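You operate a simulated robot arm through the tools that you are given. There is no shell and no other tool. Be economical: measure what you need, move in short steps, check, and stop when the job is done.

The job below is to be done with a simulated robot arm. You get a single attempt, and the scene is never put back.

TASK
Take the red ring and put it on the grey plate. Open the blue drawer, take the blue cap from the top of the testing bench and leave it in the inside of the blue drawer, then shut the drawer. Fetch the black brush and stand it on the shelf under the green bench. Take the red level and put it on top of the yellow step plate. Any order will do. Set down upright: black brush, red level.

The check looks at the end state, three seconds after you hand in, the way a careful person would. Anything else that was tipped, shoved, dropped, spilled or broken makes it a failure. Lids that push on must go on centred and level and be pressed home; caps that screw on are set level and turned clockwise until they are tight.

THE ROBOT
A 7-joint arm with a two-finger parallel gripper on a trunk, on a base that drives. Base frame: it is fixed to the floor where the robot stands at the start and does not move with it; the origin is under the middle of the robot, x ahead of it, y to its left, z up; the surface under the hand at the start is at about z = 900. Lengths are in mm, angles in rad, forces in N, time in s.
With the tool pointing down near the work surface it reaches from about 300 to 660 mm from the robot's upright axis, wherever it stands. Its first joint turns from -2.897 to 2.897 rad. Places, roughly: black brush (4x4x12 cm) [-14300, 2400, 1000]; blue cap (5x4x3 cm) [2800, -200, 900]; blue drawer [300, -100, 800]; grey plate (6x8x3 cm) [600, 100, 900]; inside of the blue drawer [300, -100, 800]; red level (23x3x5 cm) [-14500, 2600, 900]; red ring [500, 0, 1000]; shelf under the green bench [-14300, 2500, 400]; yellow step plate (42x20x7 cm) [-15000, 2600, 900]. Payload 1.57 kg.
The tool frame sits at the grasp point between the pads (the TCP): z along the fingers, y along the line on which they close. The tips reach 30 mm beyond it. The gripper opens to 80 mm. The fingers are 17 mm wide and 12 mm thick; the gripper's body (40 by 82 mm) begins 80 mm behind the TCP.
Orientation is that of the tool frame in the base frame, as a unit quaternion [w, x, y, z]. With the fingers straight down and closing along the base's y, the tool's x points along the base's -x, its y along +y and its z along -z.

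THE INTERFACE
- The arm moves only by the tool servo_tool. Its arguments are lists of equal length, an entry for each row: "dp": the shift along the tool's x, y, z in mm, a list of three; "dr": the turn, a rotation vector about the tool's x, y, z in rad, a list of three; "fingers": the closure, from 0 (fully open) to 1 (shut). In form: {"dp": [[tx, ty, tz], ...], "dr": [[ax, ay, az], ...], "fingers": [fingers, ...]}. A call has 1 to 10 rows; each row shifts and turns the commanded pose from where the row before left it, along the tool's axes as they then stand. A row lasts 0.2 s, in which the tool goes at most 50 mm and 0.15 rad; a call with a longer step from one row to the next is refused whole, and so is a gripper value outside its range. A pose out of reach is approached as far as the arm can. The call stops where the force on the tool passes 40 N (or 10 N more than at its start, if that is more) or the arm is blocked; 0.2 s more then pass. The fingers move at their own pace (about 72 mm/s each) and stop on an object; they squeeze with about 31 N. The grip force told is the motor's: it shows also when the fingers shut on nothing. Time passes only in rows, and 0.2 s behind the last, so rows that do not move let the fingers close. It gives the time, the measured TCP pose, the force on the tool (base axes), the opening and the grip force at its end, in the units of the frame above (readings bear some noise), with the torque about the TCP (base axes, N m) and any sound that the robot's microphone picked up, and new pictures: "views" is both (left out), scene, wrist or none.
- Cameras (640 x 400 px; columns grow to the right, rows downward): "scene" is now at [221, -24.8, 1288.7]; the picture's right is [-0.44, -0.90, 0.00], its down [-0.84, 0.41, -0.36] and it looks along [0.32, -0.16, -0.93] (base axes); focal length 214 px, centre (320, 200). "wrist" rides on the gripper at [72, -6, -122] in the tool frame; the picture's right is [0.09, 1.00, 0.00], its down [-0.84, 0.08, -0.54] and it looks along [-0.54, 0.05, 0.84] (tool axes); focal length 238 px, centre (320, 200).
- lift_body(by): slides the trunk up (or, below 0, down) by that many mm; the arm and the scene camera ride with it, the base frame stays. It gives what a move gives, with no picture.
- steer(legs): drives the robot by 1 to 6 legs, each [ahead, left, turn to the left] in mm, mm and rad, along the robot's own axes; the way and the turn of a leg run together, so that a leg with both is an arc; at most 1500 mm and 3.142 rad a leg. The arm and the cameras ride along, it lands a little off, and it stops where it bumps. It gives what a move gives, and a new picture of the scene camera.
- aim_head(pan, tilt): turns the head with the scene camera to pan (to the left, within 1.501 rad either way) and tilt (down, from -0.506 to 1.204), counted from straight ahead of the robot. It gives what a move gives, and a new picture of the scene camera.
- point_at(camera, pixels): there is no depth. For up to 12 entries [column, row, z] of the newest picture of that camera ("zoom" is the newest enlarged one), the place [x, y] in the base frame at which the ray of that pixel passes the height z, good to about 2 mm. It takes no simulated time.
- close_up(camera, box): a new picture of the part [left, top, right, bottom] of that camera's present view, enlarged. It takes no simulated time.
- sign_off(): hands the job in; it is judged then, once.

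Go step by step. Measure first, check grasps and placings, and put right what went wrong. The budget is 110 turns and 260 pictures, counting those below and the enlarged ones. Unless the task says otherwise, let go and move clear before handing in, and close with one line.

The tools are called after "Call:" as a command line: name --argument value ..., lists and objects as JSON in quotes. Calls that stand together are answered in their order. servo_tool: Moves the arm, as the interface text tells. Its arguments: {"type":"object","properties":{"dp":{"type":"array","items":{"type":"array","items":{"type":"number"}}},"dr":{"type":"array","items":{"type":"array","items":{"type":"number"}}},"fingers":{"type":"array","items":{"type":"number"}},"views":{"type":"string","enum":["both","scene","wrist","none"]}},"required":["dp","dr","fingers"]} The other tools are called the same way: lift_body (by) slides the trunk up or down; steer (legs) drives the base; aim_head (pan, tilt) turns the head that bears the scene camera; point_at (camera, pixels) gives the place at which the rays of pixels pass given heights; close_up (camera, box) takes an enlarged picture of a part of a camera's view; sign_off () hands the job in.

At the start:

```text
t: 0.0
eef_pos: [294.7, -219.4, 1132.9]
ee_rot: [-0.02, -0.018, 0.998, 0.054]
ft_force: [0.1, -0.6, 0.2]
torque: [0.01, 0.0, -0.02]
width: 80.4
finger_force: 0.0
trunk travel left (down, up): [-550.0, 440.0]
robot x, y, heading: [-2.1, 0.3, -0.004]
head pan, tilt: [-0.461, 1.201]
```

scene: 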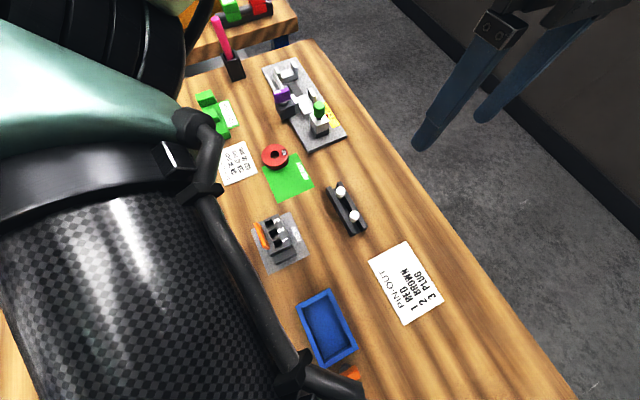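
wrist: 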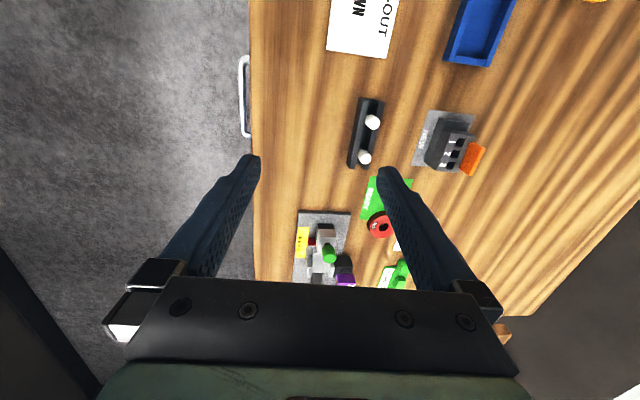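

The scene picture shows the bench with a red ring near (275,156) and several grey things; the arm covers part. I'll look straight ahead for a better view.

Call:
aim_head --pan 0.0 --tilt 0.9

Call:
close_up --camera "wrist" --box '[240, 0, 560, 300]'

```text
t: 0.9
eef_pos: [295.1, -218.6, 1132.1]
ee_rot: [-0.02, -0.017, 0.998, 0.054]
ft_force: [-0.8, -0.6, -0.6]
torque: [0.0, 0.0, -0.03]
width: 80.2
finger_force: 0.0
trunk travel left (down, up): [-550.0, 440.0]
robot x, y, heading: [-0.1, -0.2, 0.001]
head pan, tilt: [0.0, 0.901]
```

scene: 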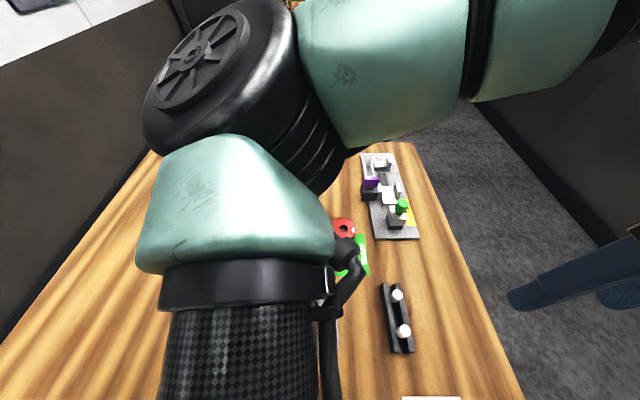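

```text
1.33 times, centred on (400, 150) of wrist
```

zoom: 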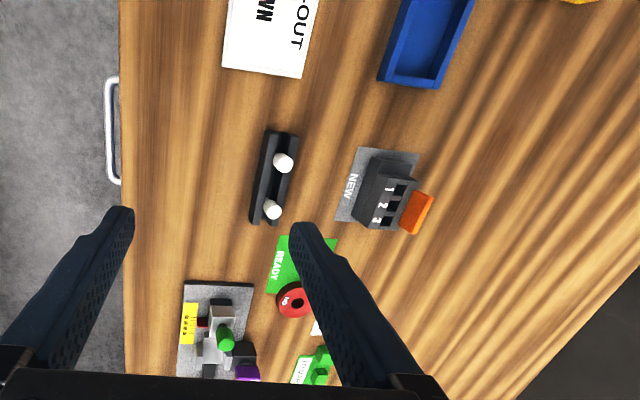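

The wrist view shows a silver handle at (245,95) beyond the bench's right edge, the ring at about (380,226). I'll measure these spots.

Call:
point_at --camera "wrist" --pixels '[[245, 60, 820], [245, 135, 820], [252, 20, 900], [258, 280, 900], [380, 226, 920], [375, 122, 930], [364, 157, 930], [480, 30, 900], [445, 140, 900], [325, 250, 900], [340, 280, 900], [395, 275, 900]]'

Call:
aim_head --pan -0.7 --tilt 0.8

```text
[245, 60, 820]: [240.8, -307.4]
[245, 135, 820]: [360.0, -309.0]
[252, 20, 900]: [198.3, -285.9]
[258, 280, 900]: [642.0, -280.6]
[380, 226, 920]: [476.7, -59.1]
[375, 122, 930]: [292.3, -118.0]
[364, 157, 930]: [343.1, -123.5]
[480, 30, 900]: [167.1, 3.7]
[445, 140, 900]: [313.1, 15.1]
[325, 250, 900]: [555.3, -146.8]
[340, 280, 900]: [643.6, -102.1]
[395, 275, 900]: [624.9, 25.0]
```

```text
t: 2.0
eef_pos: [295.6, -218.6, 1133.8]
ee_rot: [-0.02, -0.018, 0.998, 0.054]
ft_force: [-0.4, -0.7, -0.6]
torque: [0.02, 0.02, 0.04]
width: 80.1
finger_force: 0.1
trunk travel left (down, up): [-550.0, 440.0]
robot x, y, heading: [0.3, 3.1, -0.002]
head pan, tilt: [-0.7, 0.799]
```

scene: 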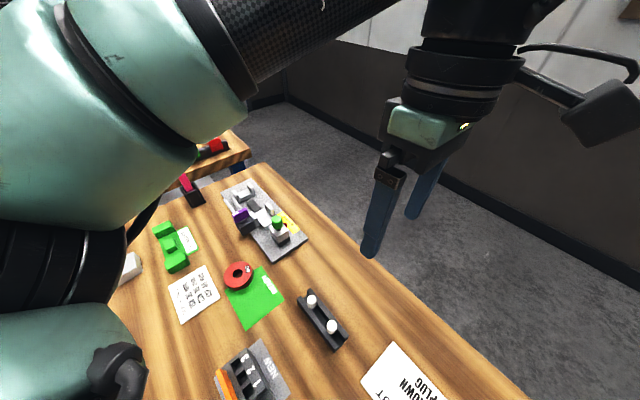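

The ring sits at (238,274) by a green mat; the grey plate may be the pale thing at (130,268). I'll zoom in.

Call:
close_up --camera "scene" --box '[100, 120, 340, 270]'

Call:
close_up --camera "scene" --box '[100, 250, 340, 400]'

Call:
point_at --camera "scene" --pixels '[[238, 270, 920], [238, 279, 900], [130, 268, 920], [265, 220, 900], [225, 192, 900], [252, 180, 900], [306, 235, 900], [275, 262, 900]]'

```text
2.67 times, centred on (220, 195) of scene
```

zoom: 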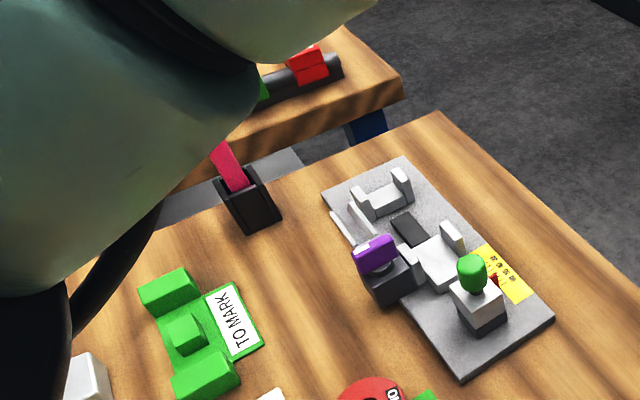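

```text
2.67 times, centred on (220, 325) of scene
```

zoom: 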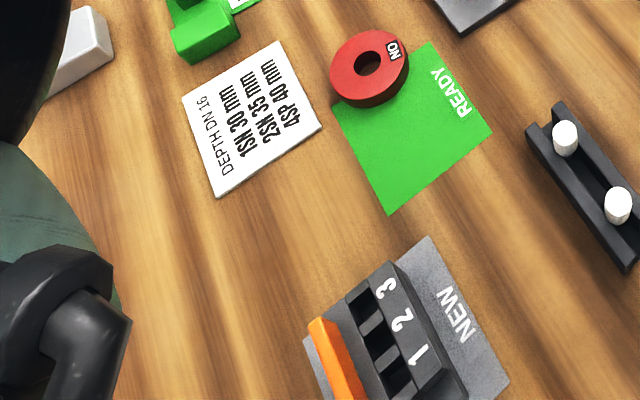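

```text
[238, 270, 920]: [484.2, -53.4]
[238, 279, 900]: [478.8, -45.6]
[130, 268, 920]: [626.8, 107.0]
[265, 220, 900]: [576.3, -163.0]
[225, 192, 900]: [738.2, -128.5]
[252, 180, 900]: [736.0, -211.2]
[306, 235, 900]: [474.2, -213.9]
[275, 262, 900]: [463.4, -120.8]
```

The plate is probably the pale block near (627,107), mostly hidden by the arm. I'll straighten the tool and move over the ring to look from the wrist.

Call:
servo_tool --dp '[[0, 0, 0], [-31, 27, 0], [-31, 27, 0], [-31, 27, 0], [-31, 27, 0], [-31, 27, 0], [-31, 27, 0], [0, 0, 0]]' --dr '[[0.109, -0.038, 0.036], [0, 0, 0], [0, 0, 0], [0, 0, 0], [0, 0, 0], [0, 0, 0], [0, 0, 0], [0, 0, 0]]' --fingers '[0, 0, 0, 0, 0, 0, 0, 0]'

```text
t: 3.8
eef_pos: [479.0, -55.2, 1132.0]
ee_rot: [-0.001, 0.0, 1.0, -0.002]
ft_force: [-0.6, -0.4, -0.7]
torque: [0.02, -0.01, 0.01]
width: 79.8
finger_force: 0.0
trunk travel left (down, up): [-550.0, 440.0]
robot x, y, heading: [2.7, -0.9, 0.001]
head pan, tilt: [-0.7, 0.799]
```

scene: 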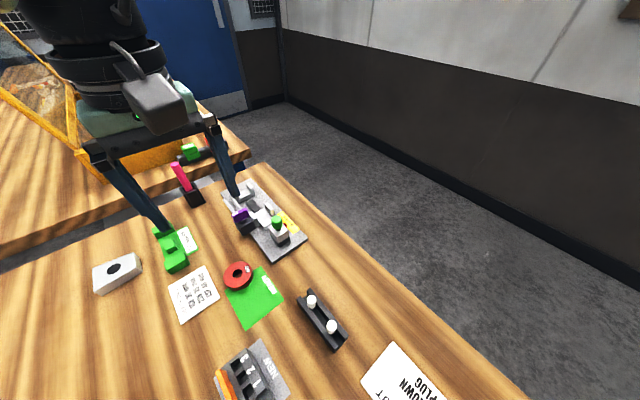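
wrist: 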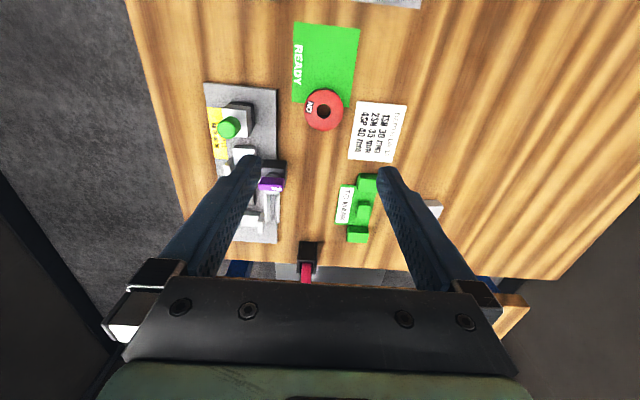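

Now a grey block with a dark round mark shows at (117,270), likely the grey plate. I'll zoom in on it and the ring and measure.

Call:
close_up --camera "scene" --box '[80, 230, 260, 342]'

Call:
close_up --camera "wrist" --box '[280, 70, 360, 150]'

Call:
point_at --camera "wrist" --pixels '[[324, 111, 920], [305, 109, 920], [344, 109, 920], [324, 90, 920], [324, 111, 915], [323, 132, 900]]'

Call:
point_at --camera "scene" --pixels '[[117, 267, 930], [92, 267, 930], [133, 254, 930], [140, 271, 930], [98, 294, 900], [141, 277, 900]]'

```text
3.56 times, centred on (170, 286) of scene
```

zoom: 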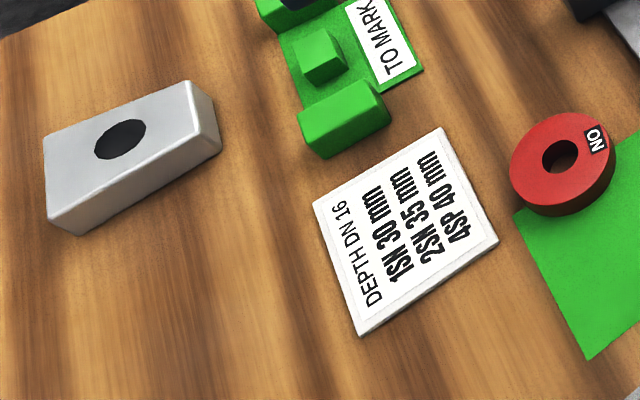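

```text
5.00 times, centred on (320, 110) of wrist
```

zoom: 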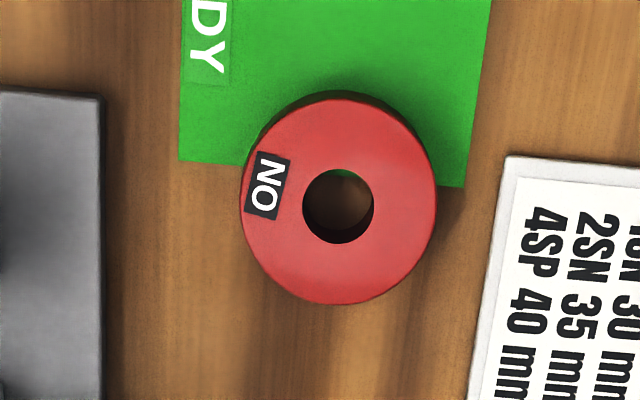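

```text
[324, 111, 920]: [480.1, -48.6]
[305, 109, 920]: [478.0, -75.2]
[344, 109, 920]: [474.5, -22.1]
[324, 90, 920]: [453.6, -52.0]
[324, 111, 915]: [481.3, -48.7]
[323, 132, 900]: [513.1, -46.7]
```

```text
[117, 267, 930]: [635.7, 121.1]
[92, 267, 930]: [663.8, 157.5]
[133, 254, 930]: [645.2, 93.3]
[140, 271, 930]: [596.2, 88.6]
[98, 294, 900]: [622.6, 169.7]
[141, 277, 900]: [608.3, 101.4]
```

The ring is about 53 mm across; the plate has a dark mark at its middle. I'll cross-check the heights with both cameras.

Call:
point_at --camera "scene" --pixels '[[238.3, 273.6, 920], [238.3, 273.6, 915], [238.3, 273.6, 910], [114, 269, 930], [114, 269, 925], [92.5, 268.5, 930], [133.5, 252.5, 930], [137, 268, 930], [94, 290, 930]]'

Call:
point_at --camera "wrist" --pixels '[[323.8, 109.8, 920], [323.8, 109.8, 915], [323.8, 109.8, 910]]'

```text
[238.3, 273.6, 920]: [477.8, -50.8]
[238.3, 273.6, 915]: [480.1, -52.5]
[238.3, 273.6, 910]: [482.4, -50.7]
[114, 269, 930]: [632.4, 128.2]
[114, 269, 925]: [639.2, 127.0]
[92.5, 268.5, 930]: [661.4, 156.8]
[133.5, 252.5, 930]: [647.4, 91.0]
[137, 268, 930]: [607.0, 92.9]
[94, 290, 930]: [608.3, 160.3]
```

```text
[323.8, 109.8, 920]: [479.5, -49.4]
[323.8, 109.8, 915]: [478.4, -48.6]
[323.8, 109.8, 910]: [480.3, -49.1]
```

Ring centre is (479,-50), plate centre about (632,127). I'll yaw 0.6 to miss the sign and go down to above the ring.

Call:
servo_tool --dp '[[0, 5, 0], [0, 0, 35], [0, 0, 35], [0, 0, 35], [0, 0, 35], [0, 0, 35], [0, 0, 0]]' --dr '[[0, 0, 0], [0, 0, -0.15], [0, 0, -0.15], [0, 0, -0.15], [0, 0, -0.15], [0, 0, 0], [0, 0, 0]]' --fingers '[0.1, 0.1, 0.1, 0.1, 0.1, 0.1, 0.1]'

```text
t: 5.4
eef_pos: [479.4, -51.2, 957.5]
ee_rot: [-0.001, -0.296, 0.955, -0.001]
ft_force: [-0.4, -0.2, -0.8]
torque: [0.01, -0.02, -0.01]
width: 72.1
finger_force: 0.2
trunk travel left (down, up): [-550.0, 440.0]
robot x, y, heading: [-0.2, 0.5, -0.002]
head pan, tilt: [-0.7, 0.799]
```

scene: 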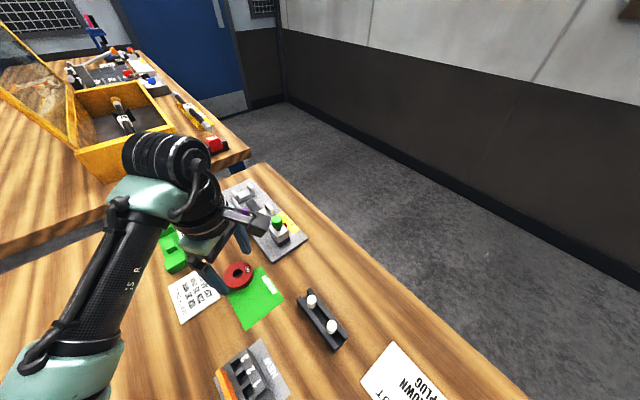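
wrist: 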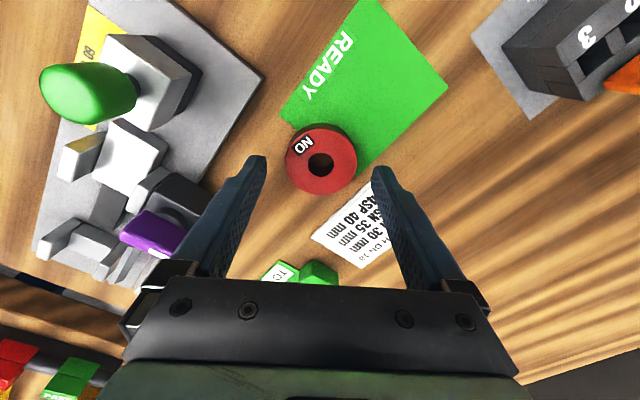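

The ring at (320,161) is right where the TCP projects. Down 24 mm and close.

Call:
servo_tool --dp '[[0, 0, 24], [0, 0, 0], [0, 0, 0], [0, 0, 0], [0, 0, 0]]' --dr '[[0, 0, 0], [0, 0, 0], [0, 0, 0], [0, 0, 0], [0, 0, 0]]' --fingers '[0.1, 0.1, 1, 1, 1]' --views "wrist"

```text
t: 6.6
eef_pos: [477.9, -52.8, 934.2]
ee_rot: [-0.002, -0.297, 0.955, -0.001]
ft_force: [0.4, -0.4, 0.2]
torque: [0.0, 0.03, 0.01]
width: 61.3
finger_force: 31.2
trunk travel left (down, up): [-550.0, 440.0]
robot x, y, heading: [0.5, -0.6, -0.0]
head pan, tilt: [-0.7, 0.799]
```

wrist: 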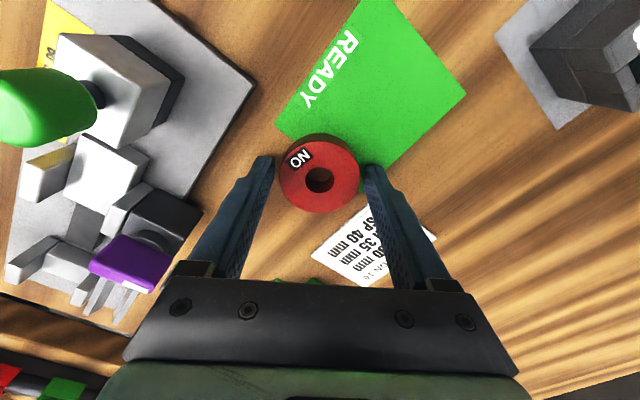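

Grip reads 61 mm with 31 N and the ring is between the pads. Lift and carry over the plate.

Call:
servo_tool --dp '[[0, 0, -40], [0, 0, -40], [0, 0, -20], [-38.1, 10.25, 0], [-38.1, 10.25, 0], [-38.1, 10.25, 0], [-38.1, 10.25, 0], [-38.1, 10.25, 0], [-38.1, 10.25, 0], [0, 0, 0]]' --dr '[[0, 0, 0], [0, 0, 0], [0, 0, 0], [0, 0, 0], [0, 0, 0], [0, 0, 0], [0, 0, 0], [0, 0, 0], [0, 0, 0], [0, 0, 0]]' --fingers '[1, 1, 1, 1, 1, 1, 1, 1, 1, 1]'

```text
t: 8.8
eef_pos: [635.9, 128.2, 1035.0]
ee_rot: [-0.001, -0.295, 0.955, 0.0]
ft_force: [-0.2, 0.9, -1.3]
torque: [-0.01, 0.02, -0.02]
width: 61.2
finger_force: 31.0
trunk travel left (down, up): [-550.0, 440.0]
robot x, y, heading: [1.0, 2.7, -0.001]
head pan, tilt: [-0.7, 0.799]
```

scene: 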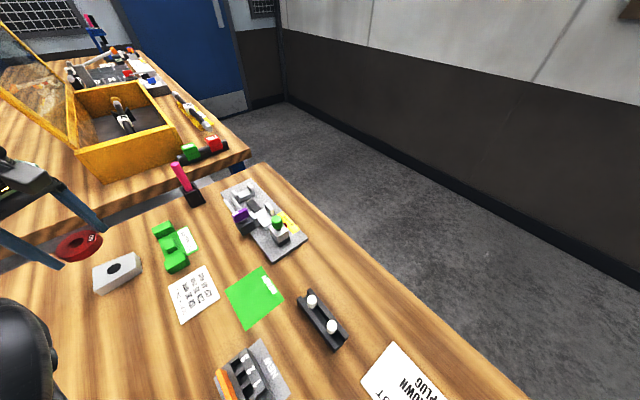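
wrist: 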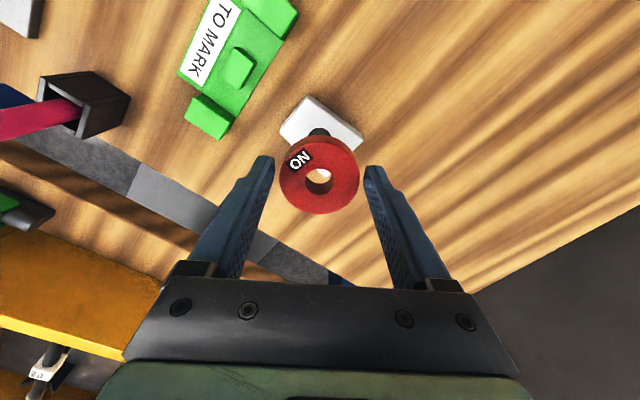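

The ring is held centred. I'll check where the plate's dark mark lies from the wrist camera.

Call:
close_up --camera "wrist" --box '[270, 80, 370, 180]'

Call:
point_at --camera "wrist" --pixels '[[318, 132, 930], [309, 97, 930], [364, 134, 930], [280, 131, 930]]'

Call:
close_up --camera "scene" --box '[50, 220, 190, 310]'

```text
4.00 times, centred on (320, 130) of wrist
```

zoom: 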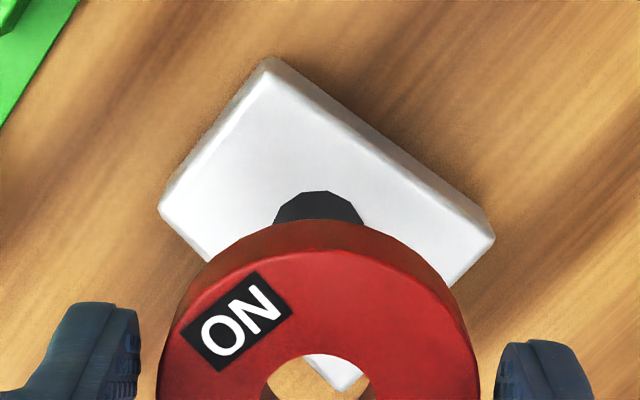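

```text
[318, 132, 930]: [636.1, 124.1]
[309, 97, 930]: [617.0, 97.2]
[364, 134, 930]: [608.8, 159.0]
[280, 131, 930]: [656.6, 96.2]
```

```text
4.44 times, centred on (120, 265) of scene
```

zoom: 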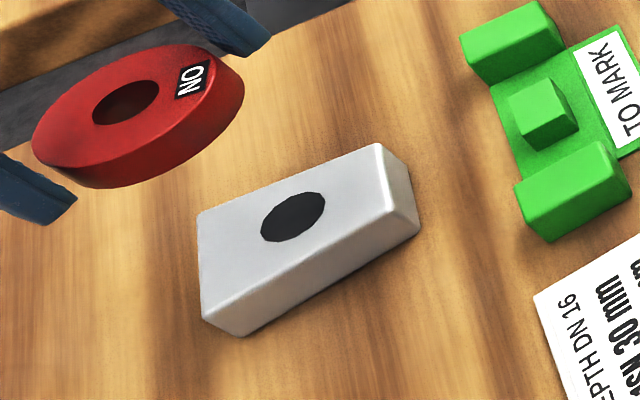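

The plate centre is about (634,127); the TCP is at (636,128). Going down and watching for contact near z=964.

Call:
servo_tool --dp '[[2, 0, 30], [0, 0, 30], [0, 0, 6], [0, 0, 3], [0, 0, 2], [0, 0, 1], [0, 0, 0]]' --dr '[[0, 0, 0], [0, 0, 0], [0, 0, 0], [0, 0, 0], [0, 0, 0], [0, 0, 0], [0, 0, 0]]' --fingers '[1, 1, 1, 1, 1, 1, 1]'

```text
t: 10.4
eef_pos: [632.1, 125.2, 959.7]
ee_rot: [-0.001, -0.295, 0.955, -0.001]
ft_force: [0.2, -0.1, -2.3]
torque: [-0.04, -0.01, 0.02]
width: 61.0
finger_force: 30.9
trunk travel left (down, up): [-550.0, 440.0]
robot x, y, heading: [-3.2, 0.5, 0.001]
head pan, tilt: [-0.7, 0.799]
```

scene: 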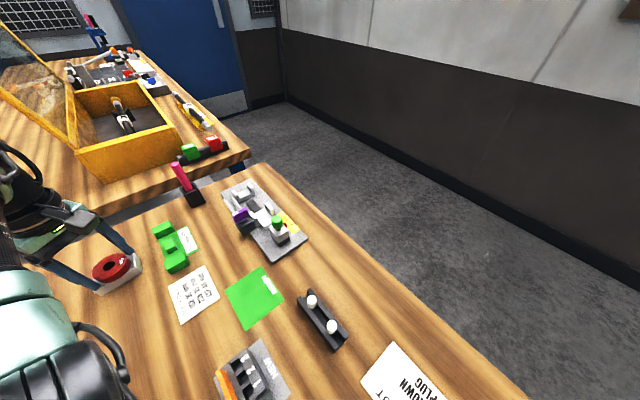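
wrist: 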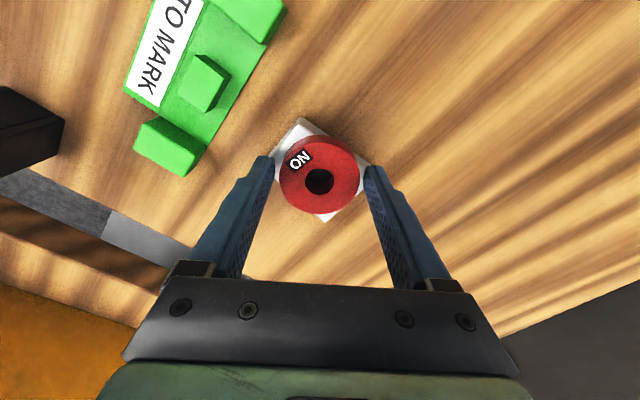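

The ring is over the mark; no firm contact yet. Creep down.

Call:
servo_tool --dp '[[0, 0, 1.5], [0, 0, 1.5], [0, 0, 1.5]]' --dr '[[0, 0, 0], [0, 0, 0], [0, 0, 0]]' --fingers '[1, 1, 1]' --views "none"

Call:
close_up --camera "scene" --box '[70, 230, 170, 300]'

```text
t: 11.2
eef_pos: [632.4, 126.6, 956.5]
ee_rot: [0.0, -0.294, 0.956, -0.001]
ft_force: [-0.3, 0.6, 3.4]
torque: [0.04, 0.12, -0.06]
width: 61.2
finger_force: 31.2
trunk travel left (down, up): [-550.0, 440.0]
robot x, y, heading: [-3.1, -1.9, 0.003]
head pan, tilt: [-0.7, 0.799]
```

```text
5.71 times, centred on (120, 265) of scene
```

zoom: 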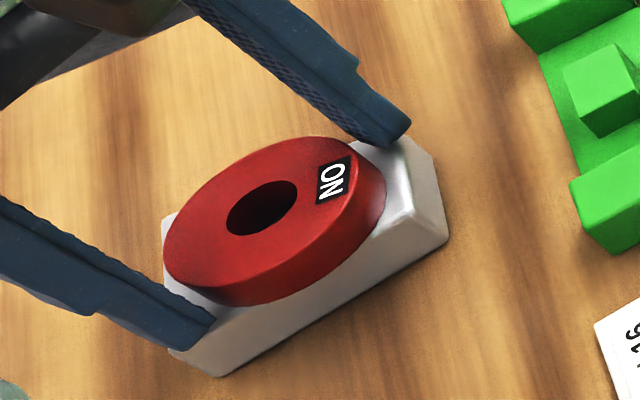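

Contact of about 3 N; the ring rests on the plate. Open and rise.

Call:
servo_tool --dp '[[0, 0, 0.5], [0, 0, 0], [0, 0, 0], [0, 0, 0], [0, 0, -30], [0, 0, -40], [0, 0, -40], [0, 0, 0]]' --dr '[[0, 0, 0], [0, 0, 0], [0, 0, 0], [0, 0, 0], [0, 0, 0], [0, 0, 0], [0, 0, 0], [0, 0, 0]]' --fingers '[1, 0.08, 0.08, 0.08, 0.08, 0, 0, 0]'

Call:
close_up --camera "scene" --box '[70, 230, 170, 300]'

```text
t: 13.0
eef_pos: [633.3, 126.3, 1064.9]
ee_rot: [-0.002, -0.295, 0.955, 0.0]
ft_force: [-0.3, -0.1, 0.8]
torque: [0.01, 0.02, 0.02]
width: 79.9
finger_force: 0.1
trunk travel left (down, up): [-550.0, 440.0]
robot x, y, heading: [-0.4, -0.2, -0.0]
head pan, tilt: [-0.7, 0.799]
```

scene: 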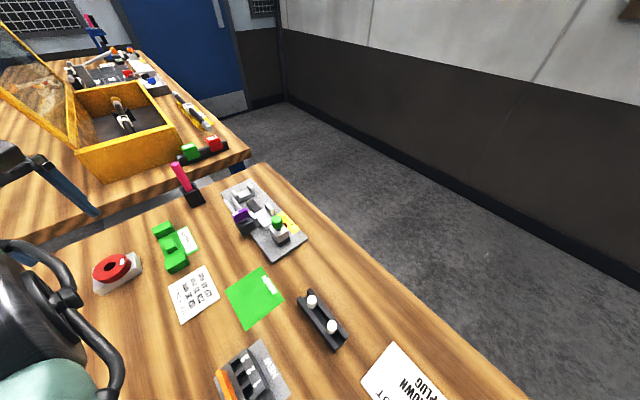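
wrist: 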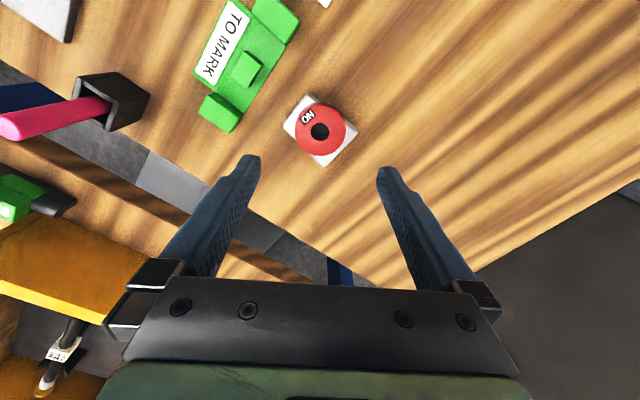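

```text
5.71 times, centred on (120, 265) of scene
```

zoom: 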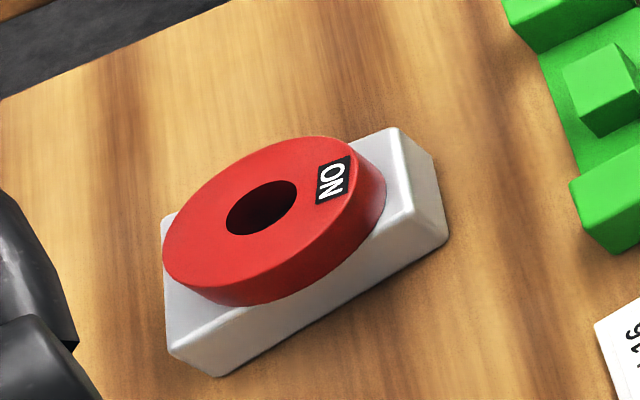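

The ring lies flat on the plate. Next: back out, unyaw, and go toward the drawer handle.

Call:
servo_tool --dp '[[0, 0, -20], [0, 0, -20], [0, 0, 0], [0, 0, 0], [33, -36, 0], [33, -36, 0], [33, -36, 0], [33, -36, 0], [33, -36, 0], [33, -36, 0]]' --dr '[[0, 0, 0.15], [0, 0, 0.15], [0, 0, 0.15], [0, 0, 0.145], [0, 0, 0], [0, 0, 0], [0, 0, 0], [0, 0, 0], [0, 0, 0], [0, 0, 0]]' --fingers '[0, 0, 0, 0, 0, 0, 0, 0, 0, 0]' --views "none"

Call:
servo_tool --dp '[[33, -36, 0], [33, -36, 0], [33, -36, 0], [33, -36, 0], [25, -36, 0], [0, 0, 0]]' --dr '[[0, 0, 0], [0, 0, 0], [0, 0, 0], [0, 0, 0], [0, 0, 0], [0, 0, 0]]' --fingers '[0, 0, 0, 0, 0, 0]'

Call:
aim_head --pan -0.9 --tilt 1.1

```text
t: 15.2
eef_pos: [627.9, 127.1, 1103.6]
ee_rot: [0.0, -0.002, 1.0, -0.002]
ft_force: [-0.4, 0.7, 0.6]
torque: [-0.01, 0.07, -0.01]
width: 80.1
finger_force: 0.0
out of reach, approached as far as the arm can: row 2, 5, 6, 7, 8, 9, 10
trunk travel left (down, up): [-550.0, 440.0]
robot x, y, heading: [0.6, 1.0, 0.0]
head pan, tilt: [-0.7, 0.799]
```

```text
t: 16.6
eef_pos: [628.2, 126.0, 1103.7]
ee_rot: [-0.001, -0.003, 1.0, 0.0]
ft_force: [0.4, 0.0, 0.5]
torque: [-0.01, -0.02, 0.03]
width: 80.3
finger_force: 0.1
out of reach, approached as far as the arm can: row 1, 2, 3, 4, 5
trunk travel left (down, up): [-550.0, 440.0]
robot x, y, heading: [-2.8, -2.8, 0.002]
head pan, tilt: [-0.7, 0.799]
```

scene: 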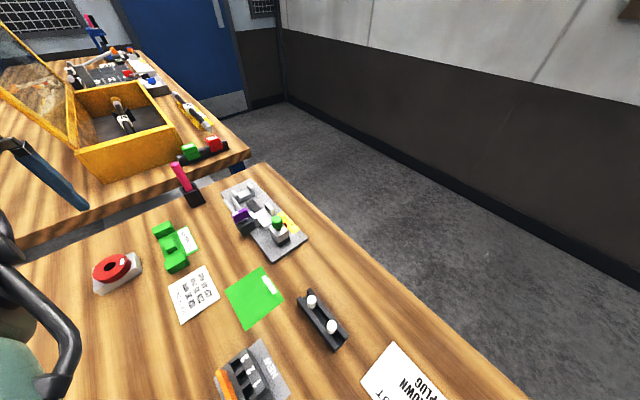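
wrist: 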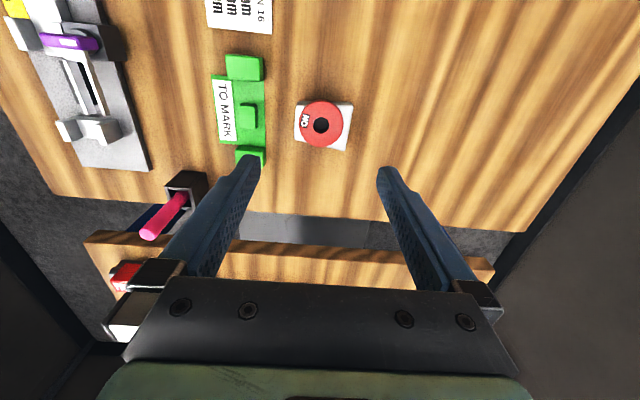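

```text
t: 17.4
eef_pos: [629.7, 125.3, 1103.7]
ee_rot: [-0.001, -0.002, 1.0, 0.0]
ft_force: [0.5, -0.1, 1.2]
torque: [0.01, 0.01, -0.02]
width: 80.0
finger_force: 0.2
trunk travel left (down, up): [-550.0, 440.0]
robot x, y, heading: [-2.3, -0.0, 0.007]
head pan, tilt: [-0.901, 1.1]
```

scene: 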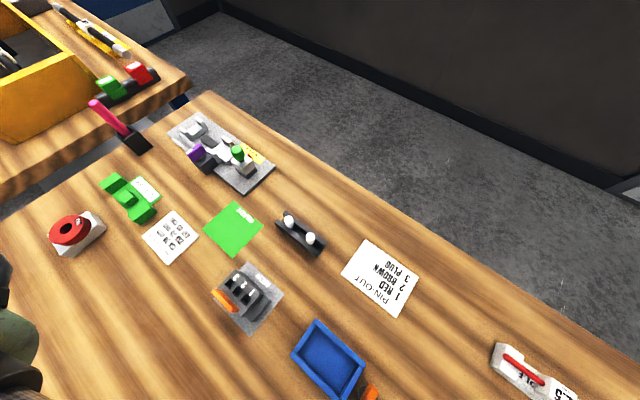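

The arm got stuck near full stretch. I'll pull straight back and down with small steps.

Call:
servo_tool --dp '[[5, 0, 10], [10, 0, 10], [15, 0, 10], [20, 0, 0], [30, 0, 0], [0, 0, 0]]' --dr '[[0, 0, 0], [0, 0, 0], [0, 0, 0], [0, 0, 0], [0, 0, 0], [0, 0, 0]]' --fingers '[0, 0, 0, 0, 0, 0]' --views "none"

```text
t: 18.8
eef_pos: [547.0, 124.3, 1071.7]
ee_rot: [-0.002, -0.003, 1.0, -0.001]
ft_force: [-0.8, 0.1, -0.1]
torque: [0.03, 0.0, 0.04]
width: 80.3
finger_force: 0.0
out of reach, approached as far as the arm can: row 1, 2
trunk travel left (down, up): [-550.0, 440.0]
robot x, y, heading: [-2.9, -0.3, -0.002]
head pan, tilt: [-0.901, 1.1]
```

Free again at (547,124,1072). Now across to above the handle.

Call:
servo_tool --dp '[[24.7, -39.4, 0], [24.7, -39.4, 0], [24.7, -39.4, 0], [24.7, -39.4, 0], [24.7, -39.4, 0], [24.7, -39.4, 0], [24.7, -39.4, 0], [24.7, -39.4, 0], [24.7, -39.4, 0], [24.7, -39.4, 0]]' --dr '[[0, 0, 0], [0, 0, 0], [0, 0, 0], [0, 0, 0], [0, 0, 0], [0, 0, 0], [0, 0, 0], [0, 0, 0], [0, 0, 0], [0, 0, 0]]' --fingers '[0, 0, 0, 0, 0, 0, 0, 0, 0, 0]'

```text
t: 21.0
eef_pos: [300.8, -271.8, 1074.5]
ee_rot: [-0.001, -0.002, 1.0, -0.001]
ft_force: [-0.8, 0.2, 0.1]
torque: [0.02, 0.0, 0.03]
width: 79.8
finger_force: 0.2
trunk travel left (down, up): [-550.0, 440.0]
robot x, y, heading: [2.1, -2.2, -0.002]
head pan, tilt: [-0.901, 1.1]
```

scene: 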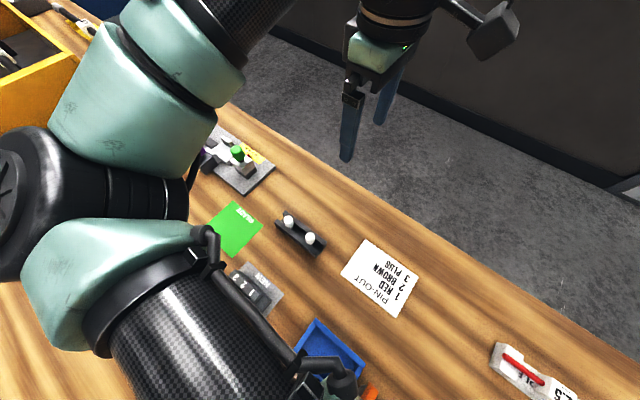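
wrist: 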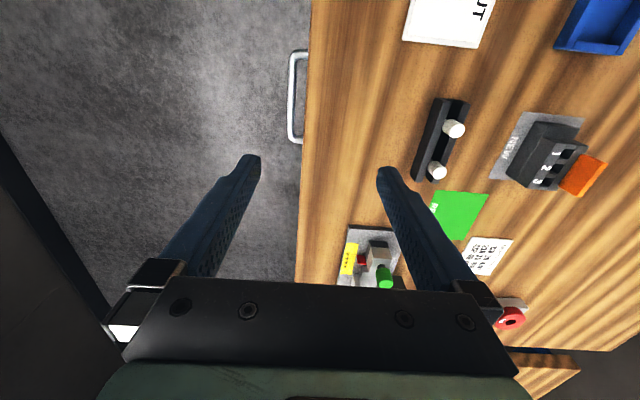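

The handle shows at (292,52)-(294,142). I'll measure at several heights and triangulate against the earlier picture.

Call:
point_at --camera "wrist" --pixels '[[291, 56, 860], [291, 137, 860], [291, 56, 840], [291, 137, 840], [291, 56, 820], [291, 137, 820], [291, 56, 800], [291, 137, 800], [311, 20, 900], [302, 180, 900], [291, 95, 820], [291, 95, 860]]'

Call:
close_up --camera "wrist" --box '[250, 30, 350, 160]'

```text
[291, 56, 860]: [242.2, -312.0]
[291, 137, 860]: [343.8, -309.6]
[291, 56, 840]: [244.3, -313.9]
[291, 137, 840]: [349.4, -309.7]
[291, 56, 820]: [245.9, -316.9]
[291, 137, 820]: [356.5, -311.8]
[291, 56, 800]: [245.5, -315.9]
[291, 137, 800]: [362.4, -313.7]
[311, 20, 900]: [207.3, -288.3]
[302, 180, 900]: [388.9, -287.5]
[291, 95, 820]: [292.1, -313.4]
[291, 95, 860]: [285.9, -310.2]
```

```text
3.08 times, centred on (300, 95) of wrist
```

zoom: 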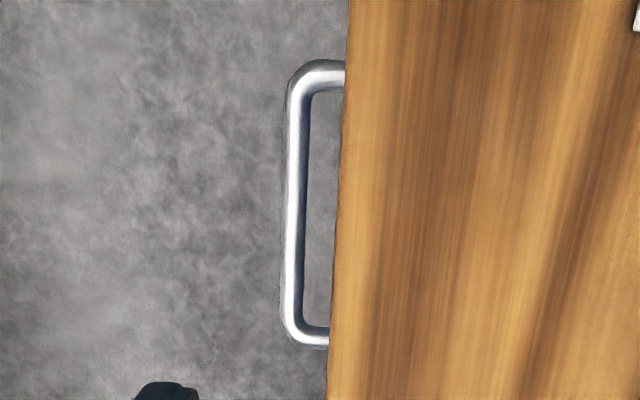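

The bar's centre is at about y=-313, x=300, and 25 mm off the bench edge. I'll line up at y=-316 with a narrow opening and go down part way to get its height.

Call:
servo_tool --dp '[[0, -44, 0], [0, 0, 40], [0, 0, 40], [0, 0, 0]]' --dr '[[0, 0, 0], [0, 0, 0], [0, 0, 0], [0, 0, 0]]' --fingers '[0.675, 0.675, 0.675, 0.675]' --views "wrist"

Call:
close_up --camera "wrist" --box '[220, 0, 420, 180]'

```text
t: 22.0
eef_pos: [302.0, -313.6, 994.2]
ee_rot: [-0.001, -0.002, 1.0, -0.001]
ft_force: [0.1, -0.4, -0.8]
torque: [-0.02, -0.01, 0.02]
width: 25.9
finger_force: 0.0
trunk travel left (down, up): [-550.0, 440.0]
robot x, y, heading: [1.4, -2.1, 0.001]
head pan, tilt: [-0.901, 1.1]
```

wrist: 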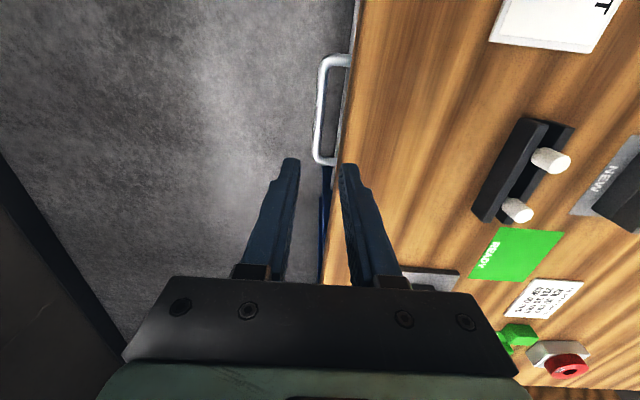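

```text
2.22 times, centred on (320, 90) of wrist
```

zoom: 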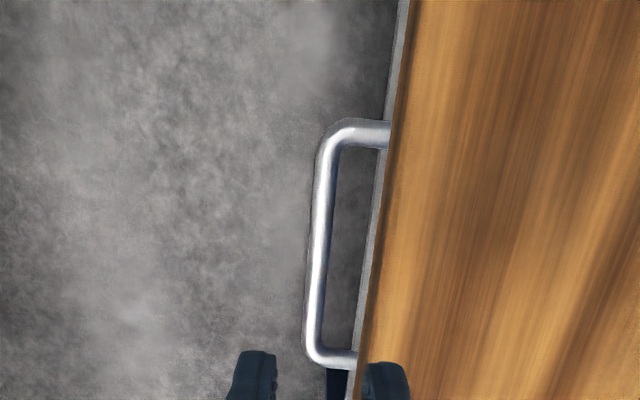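

Handle legs now are at rows 59.4 and 160.7, and before were at 54.4 and 138.9. I'll intersect the rays.

Call:
point_at --camera "wrist" --pixels '[[320, 59.4, 860], [319, 160.7, 860], [320, 59.4, 840], [319, 160.7, 840], [320, 59.4, 820], [319, 160.7, 820], [320, 59.4, 800], [319, 160.7, 800], [319.7, 110, 840], [319.7, 110, 820], [342, 110, 840], [342, 110, 900]]'

```text
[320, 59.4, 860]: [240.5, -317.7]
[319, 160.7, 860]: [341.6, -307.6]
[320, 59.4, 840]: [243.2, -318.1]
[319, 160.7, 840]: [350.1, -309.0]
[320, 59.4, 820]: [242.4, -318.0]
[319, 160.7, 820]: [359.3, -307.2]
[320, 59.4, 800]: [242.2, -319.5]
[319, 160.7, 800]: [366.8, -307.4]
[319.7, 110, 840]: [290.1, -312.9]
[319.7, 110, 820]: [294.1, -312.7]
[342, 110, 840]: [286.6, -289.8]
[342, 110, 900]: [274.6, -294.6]
```

The bar is at y≈-313, z≈828, with only about 15 mm to the drawer front, too tight for a 12 mm finger from above. I'd rather grip it horizontally from the drawer's front, so I raise the arm and look at the floor space there.

Call:
servo_tool --dp '[[0, 0, -40], [0, 0, -40], [0, 0, -30]]' --dr '[[0, 0, 0], [0, 0, 0], [0, 0, 0]]' --fingers '[0, 0, 0]' --views "none"

Call:
aim_head --pan -1.5 --tilt 0.7

Call:
aim_head --pan 1.2 --tilt 0.7

```text
t: 22.8
eef_pos: [300.8, -312.7, 1104.9]
ee_rot: [-0.001, -0.003, 1.0, -0.001]
ft_force: [0.5, 0.0, -0.2]
torque: [-0.04, 0.0, -0.03]
width: 80.1
finger_force: 0.1
trunk travel left (down, up): [-550.0, 440.0]
robot x, y, heading: [2.2, -2.1, 0.001]
head pan, tilt: [-0.901, 1.1]
```

```text
t: 23.8
eef_pos: [302.1, -312.7, 1103.0]
ee_rot: [-0.002, -0.003, 1.0, -0.002]
ft_force: [0.8, -0.4, -0.6]
torque: [0.02, -0.01, 0.01]
width: 80.0
finger_force: 0.1
trunk travel left (down, up): [-550.0, 440.0]
robot x, y, heading: [-1.6, 2.8, 0.001]
head pan, tilt: [-1.499, 0.7]
```

scene: 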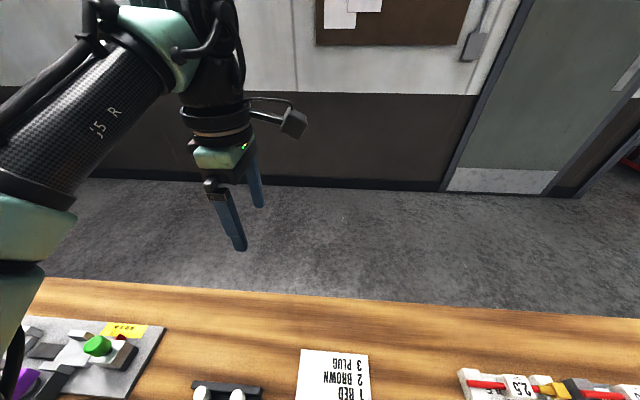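

```text
t: 26.2
eef_pos: [301.5, -312.0, 1103.5]
ee_rot: [-0.002, -0.003, 1.0, -0.001]
ft_force: [-0.5, -0.3, 0.3]
torque: [0.01, 0.01, -0.01]
width: 79.8
finger_force: 0.0
trunk travel left (down, up): [-550.0, 440.0]
robot x, y, heading: [1.7, 1.4, 0.003]
head pan, tilt: [1.201, 0.7]
```

scene: 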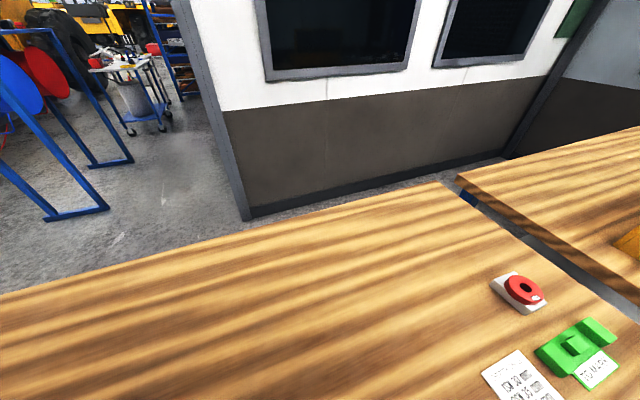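

The bench seems to reach a long way around the robot. I'll measure its edges here, then look behind-right.

Call:
point_at --camera "scene" --pixels '[[440, 182, 900], [0, 295, 900], [220, 240, 900], [10, 395, 900], [250, 218, 0], [510, 155, 0], [45, 220, 0], [640, 340, 900], [150, 395, 900]]'

Call:
aim_head --pan -1.5 --tilt 1.2

```text
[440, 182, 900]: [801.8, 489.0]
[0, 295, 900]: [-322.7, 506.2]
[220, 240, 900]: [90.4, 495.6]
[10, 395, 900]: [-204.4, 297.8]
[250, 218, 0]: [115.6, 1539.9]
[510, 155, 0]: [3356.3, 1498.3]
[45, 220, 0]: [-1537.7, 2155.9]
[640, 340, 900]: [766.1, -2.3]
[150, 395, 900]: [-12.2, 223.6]
```

```text
t: 28.6
eef_pos: [300.6, -313.4, 1103.1]
ee_rot: [-0.001, -0.003, 1.0, -0.001]
ft_force: [0.2, -0.5, -0.5]
torque: [0.02, -0.01, 0.04]
width: 80.1
finger_force: 0.0
trunk travel left (down, up): [-550.0, 440.0]
robot x, y, heading: [-1.5, -0.8, 0.002]
head pan, tilt: [-1.499, 1.201]
```

scene: 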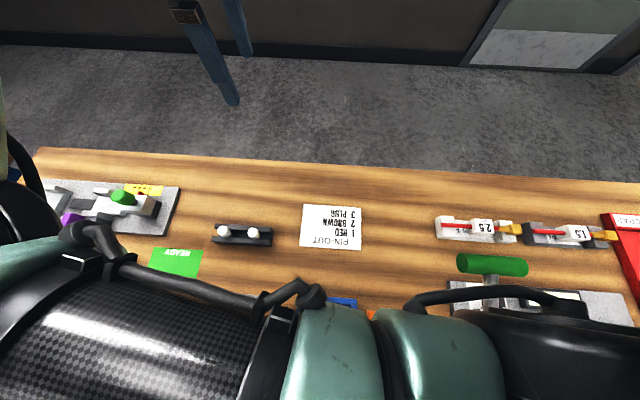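

The bench spans x from beyond -330 to 800 and y from -288 to 500, with the robot apparently amid it. I'll look down on the left to see how the robot stands.

Call:
aim_head --pan 1.5 --tilt 1.2

Call:
point_at --camera "scene" --pixels '[[320, 390, 900], [20, 390, 900], [600, 390, 900], [20, 100, 900]]'

```text
t: 31.2
eef_pos: [302.0, -313.6, 1104.1]
ee_rot: [-0.002, -0.003, 1.0, -0.001]
ft_force: [0.1, -0.3, 0.0]
torque: [-0.01, -0.01, 0.01]
width: 79.9
finger_force: 0.0
trunk travel left (down, up): [-550.0, 440.0]
robot x, y, heading: [1.5, 3.1, 0.002]
head pan, tilt: [1.499, 1.201]
```

scene: 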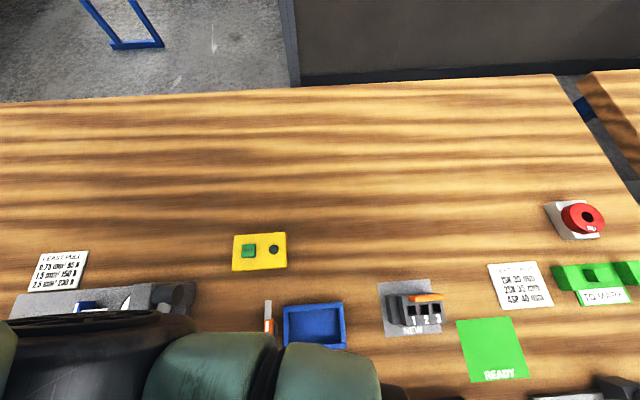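

```text
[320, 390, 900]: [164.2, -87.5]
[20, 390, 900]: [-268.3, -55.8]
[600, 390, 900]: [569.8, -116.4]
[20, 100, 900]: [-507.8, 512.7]
```

The bench runs under and around the robot, so how it frees itself is unclear. I'll test with a small strafe to the right.

Call:
steer --legs '[[0, -60, 0]]'

```text
t: 32.1
eef_pos: [301.8, -372.6, 1104.0]
ee_rot: [-0.001, -0.003, 1.0, -0.001]
ft_force: [0.0, 0.5, 0.8]
torque: [0.04, 0.04, -0.01]
width: 80.0
finger_force: 0.0
trunk travel left (down, up): [-550.0, 440.0]
robot x, y, heading: [-0.3, -61.9, 0.0]
head pan, tilt: [1.499, 1.201]
```

scene: 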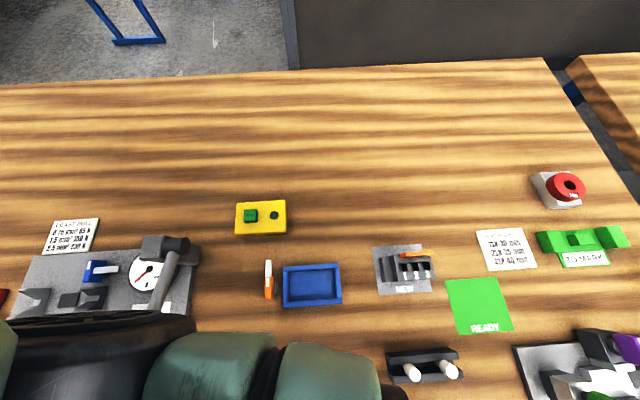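

The base drives freely. I'll go out in front of the drawer to about (300,-950) and turn to face +y.

Call:
steer --legs '[[0, -400, 0], [300, -490, 0], [0, 0, 1.5708]]'

Call:
aim_head --pan 0.0 --tilt 0.8

```text
t: 41.3
eef_pos: [609.1, -645.8, 1102.5]
ee_rot: [0.0, -0.705, 0.709, -0.001]
ft_force: [0.0, -0.1, -0.9]
torque: [0.0, -0.01, -0.02]
width: 80.0
finger_force: 0.1
trunk travel left (down, up): [-550.0, 440.0]
robot x, y, heading: [296.9, -942.7, 1.563]
head pan, tilt: [1.499, 1.201]
```

scene: 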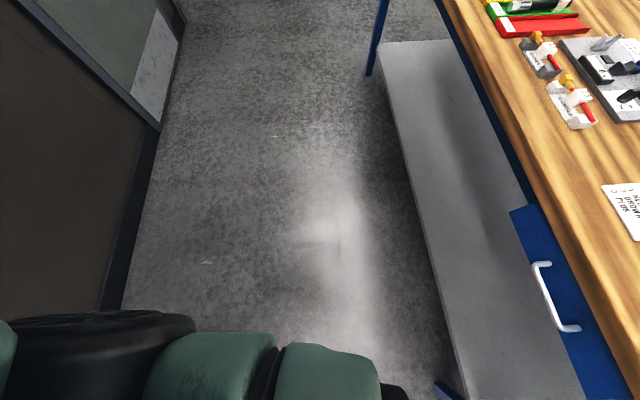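

```text
t: 42.9
eef_pos: [608.9, -645.3, 1103.7]
ee_rot: [0.001, -0.705, 0.71, -0.002]
ft_force: [0.9, -0.2, 0.5]
torque: [-0.02, -0.02, 0.0]
width: 80.0
finger_force: 0.1
trunk travel left (down, up): [-550.0, 440.0]
robot x, y, heading: [293.5, -939.0, 1.561]
head pan, tilt: [0.0, 0.799]
```

scene: 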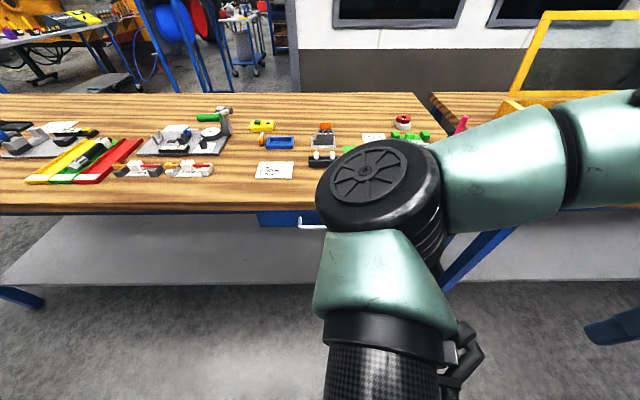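

The drawer and handle are in front of me now. First I translate the tool to before the handle, still pointing down.

Call:
servo_tool --dp '[[-20, 40, 10], [-20, 40, 10], [-20, 40, 10], [-20, 40, 10], [-20, 40, 10], [-20, 40, 10], [-20, 40, 10], [-20, 29, 10]]' --dr '[[0, 0, 0], [0, 0, 0], [0, 0, 0], [0, 0, 0], [0, 0, 0], [0, 0, 0], [0, 0, 0], [0, 0, 0]]' --fingers '[0, 0, 0, 0, 0, 0, 0, 0]' --views "none"

Call:
servo_tool --dp '[[0, 0, 0], [0, 0, 0], [0, 0, 0], [0, 0, 0], [0, 0, 0], [0, 0, 0], [0, 0, 0], [0, 0, 0], [0, 0, 0], [0, 0, 0]]' --dr '[[0, 0, 0.15], [0, 0, 0.15], [0, 0, 0.15], [0, 0, 0.15], [0, 0, 0.15], [0, 0, 0.15], [0, 0, 0.15], [0, 0, 0.15], [0, 0, 0.15], [0, 0, 0.15]]' --fingers '[0, 0, 0, 0, 0, 0, 0, 0, 0, 0]' --views "none"

Call:
servo_tool --dp '[[0, 0, 0], [0, 0, 0], [0, 0, 0], [0, 0, 0], [0, 0, 0], [0, 0, 0], [0, 0, 0], [0, 0, 0], [0, 0, 0], [0, 0, 0]]' --dr '[[0, 0, 0.07], [-0.15, 0, 0], [-0.15, 0, 0], [-0.15, 0, 0], [-0.15, 0, 0], [-0.15, 0, 0], [-0.15, 0, 0], [-0.15, 0, 0], [-0.15, 0, 0], [-0.15, 0, 0]]' --fingers '[0, 0, 0, 0, 0, 0, 0, 0, 0, 0]'

```text
t: 44.7
eef_pos: [301.8, -483.9, 1022.3]
ee_rot: [0.0, -0.705, 0.709, -0.001]
ft_force: [0.9, 0.6, -0.2]
torque: [-0.02, 0.04, 0.0]
width: 80.0
finger_force: 0.1
trunk travel left (down, up): [-550.0, 440.0]
robot x, y, heading: [295.2, -943.4, 1.563]
head pan, tilt: [0.0, 0.799]
```

```text
t: 46.9
eef_pos: [302.3, -484.3, 1022.7]
ee_rot: [0.0, -0.032, 0.999, -0.001]
ft_force: [-0.4, 1.1, 0.3]
torque: [-0.02, 0.0, 0.01]
width: 79.9
finger_force: 0.1
trunk travel left (down, up): [-550.0, 440.0]
robot x, y, heading: [299.5, -943.8, 1.562]
head pan, tilt: [0.0, 0.799]
```

```text
t: 49.1
eef_pos: [301.1, -456.5, 1018.8]
ee_rot: [0.002, 0.001, 0.781, 0.625]
ft_force: [-0.6, -0.7, 0.1]
torque: [0.04, 0.03, 0.01]
width: 80.0
finger_force: 0.0
out of reach, approached as far as the arm can: row 7, 8, 9
trunk travel left (down, up): [-550.0, 440.0]
robot x, y, heading: [292.8, -944.0, 1.558]
head pan, tilt: [0.0, 0.799]
```

scene: 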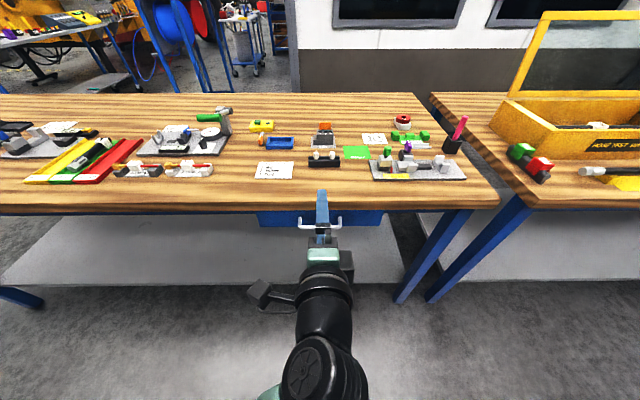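
wrist: 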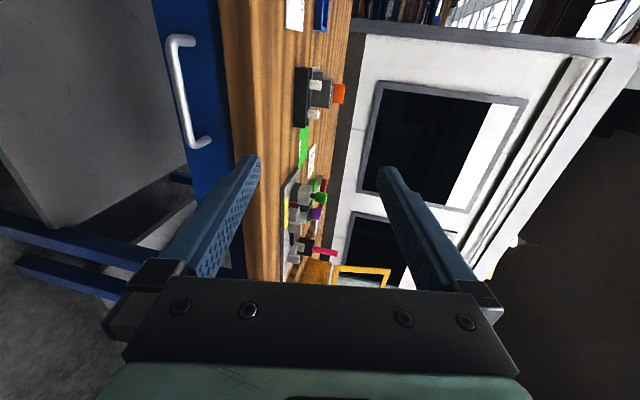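

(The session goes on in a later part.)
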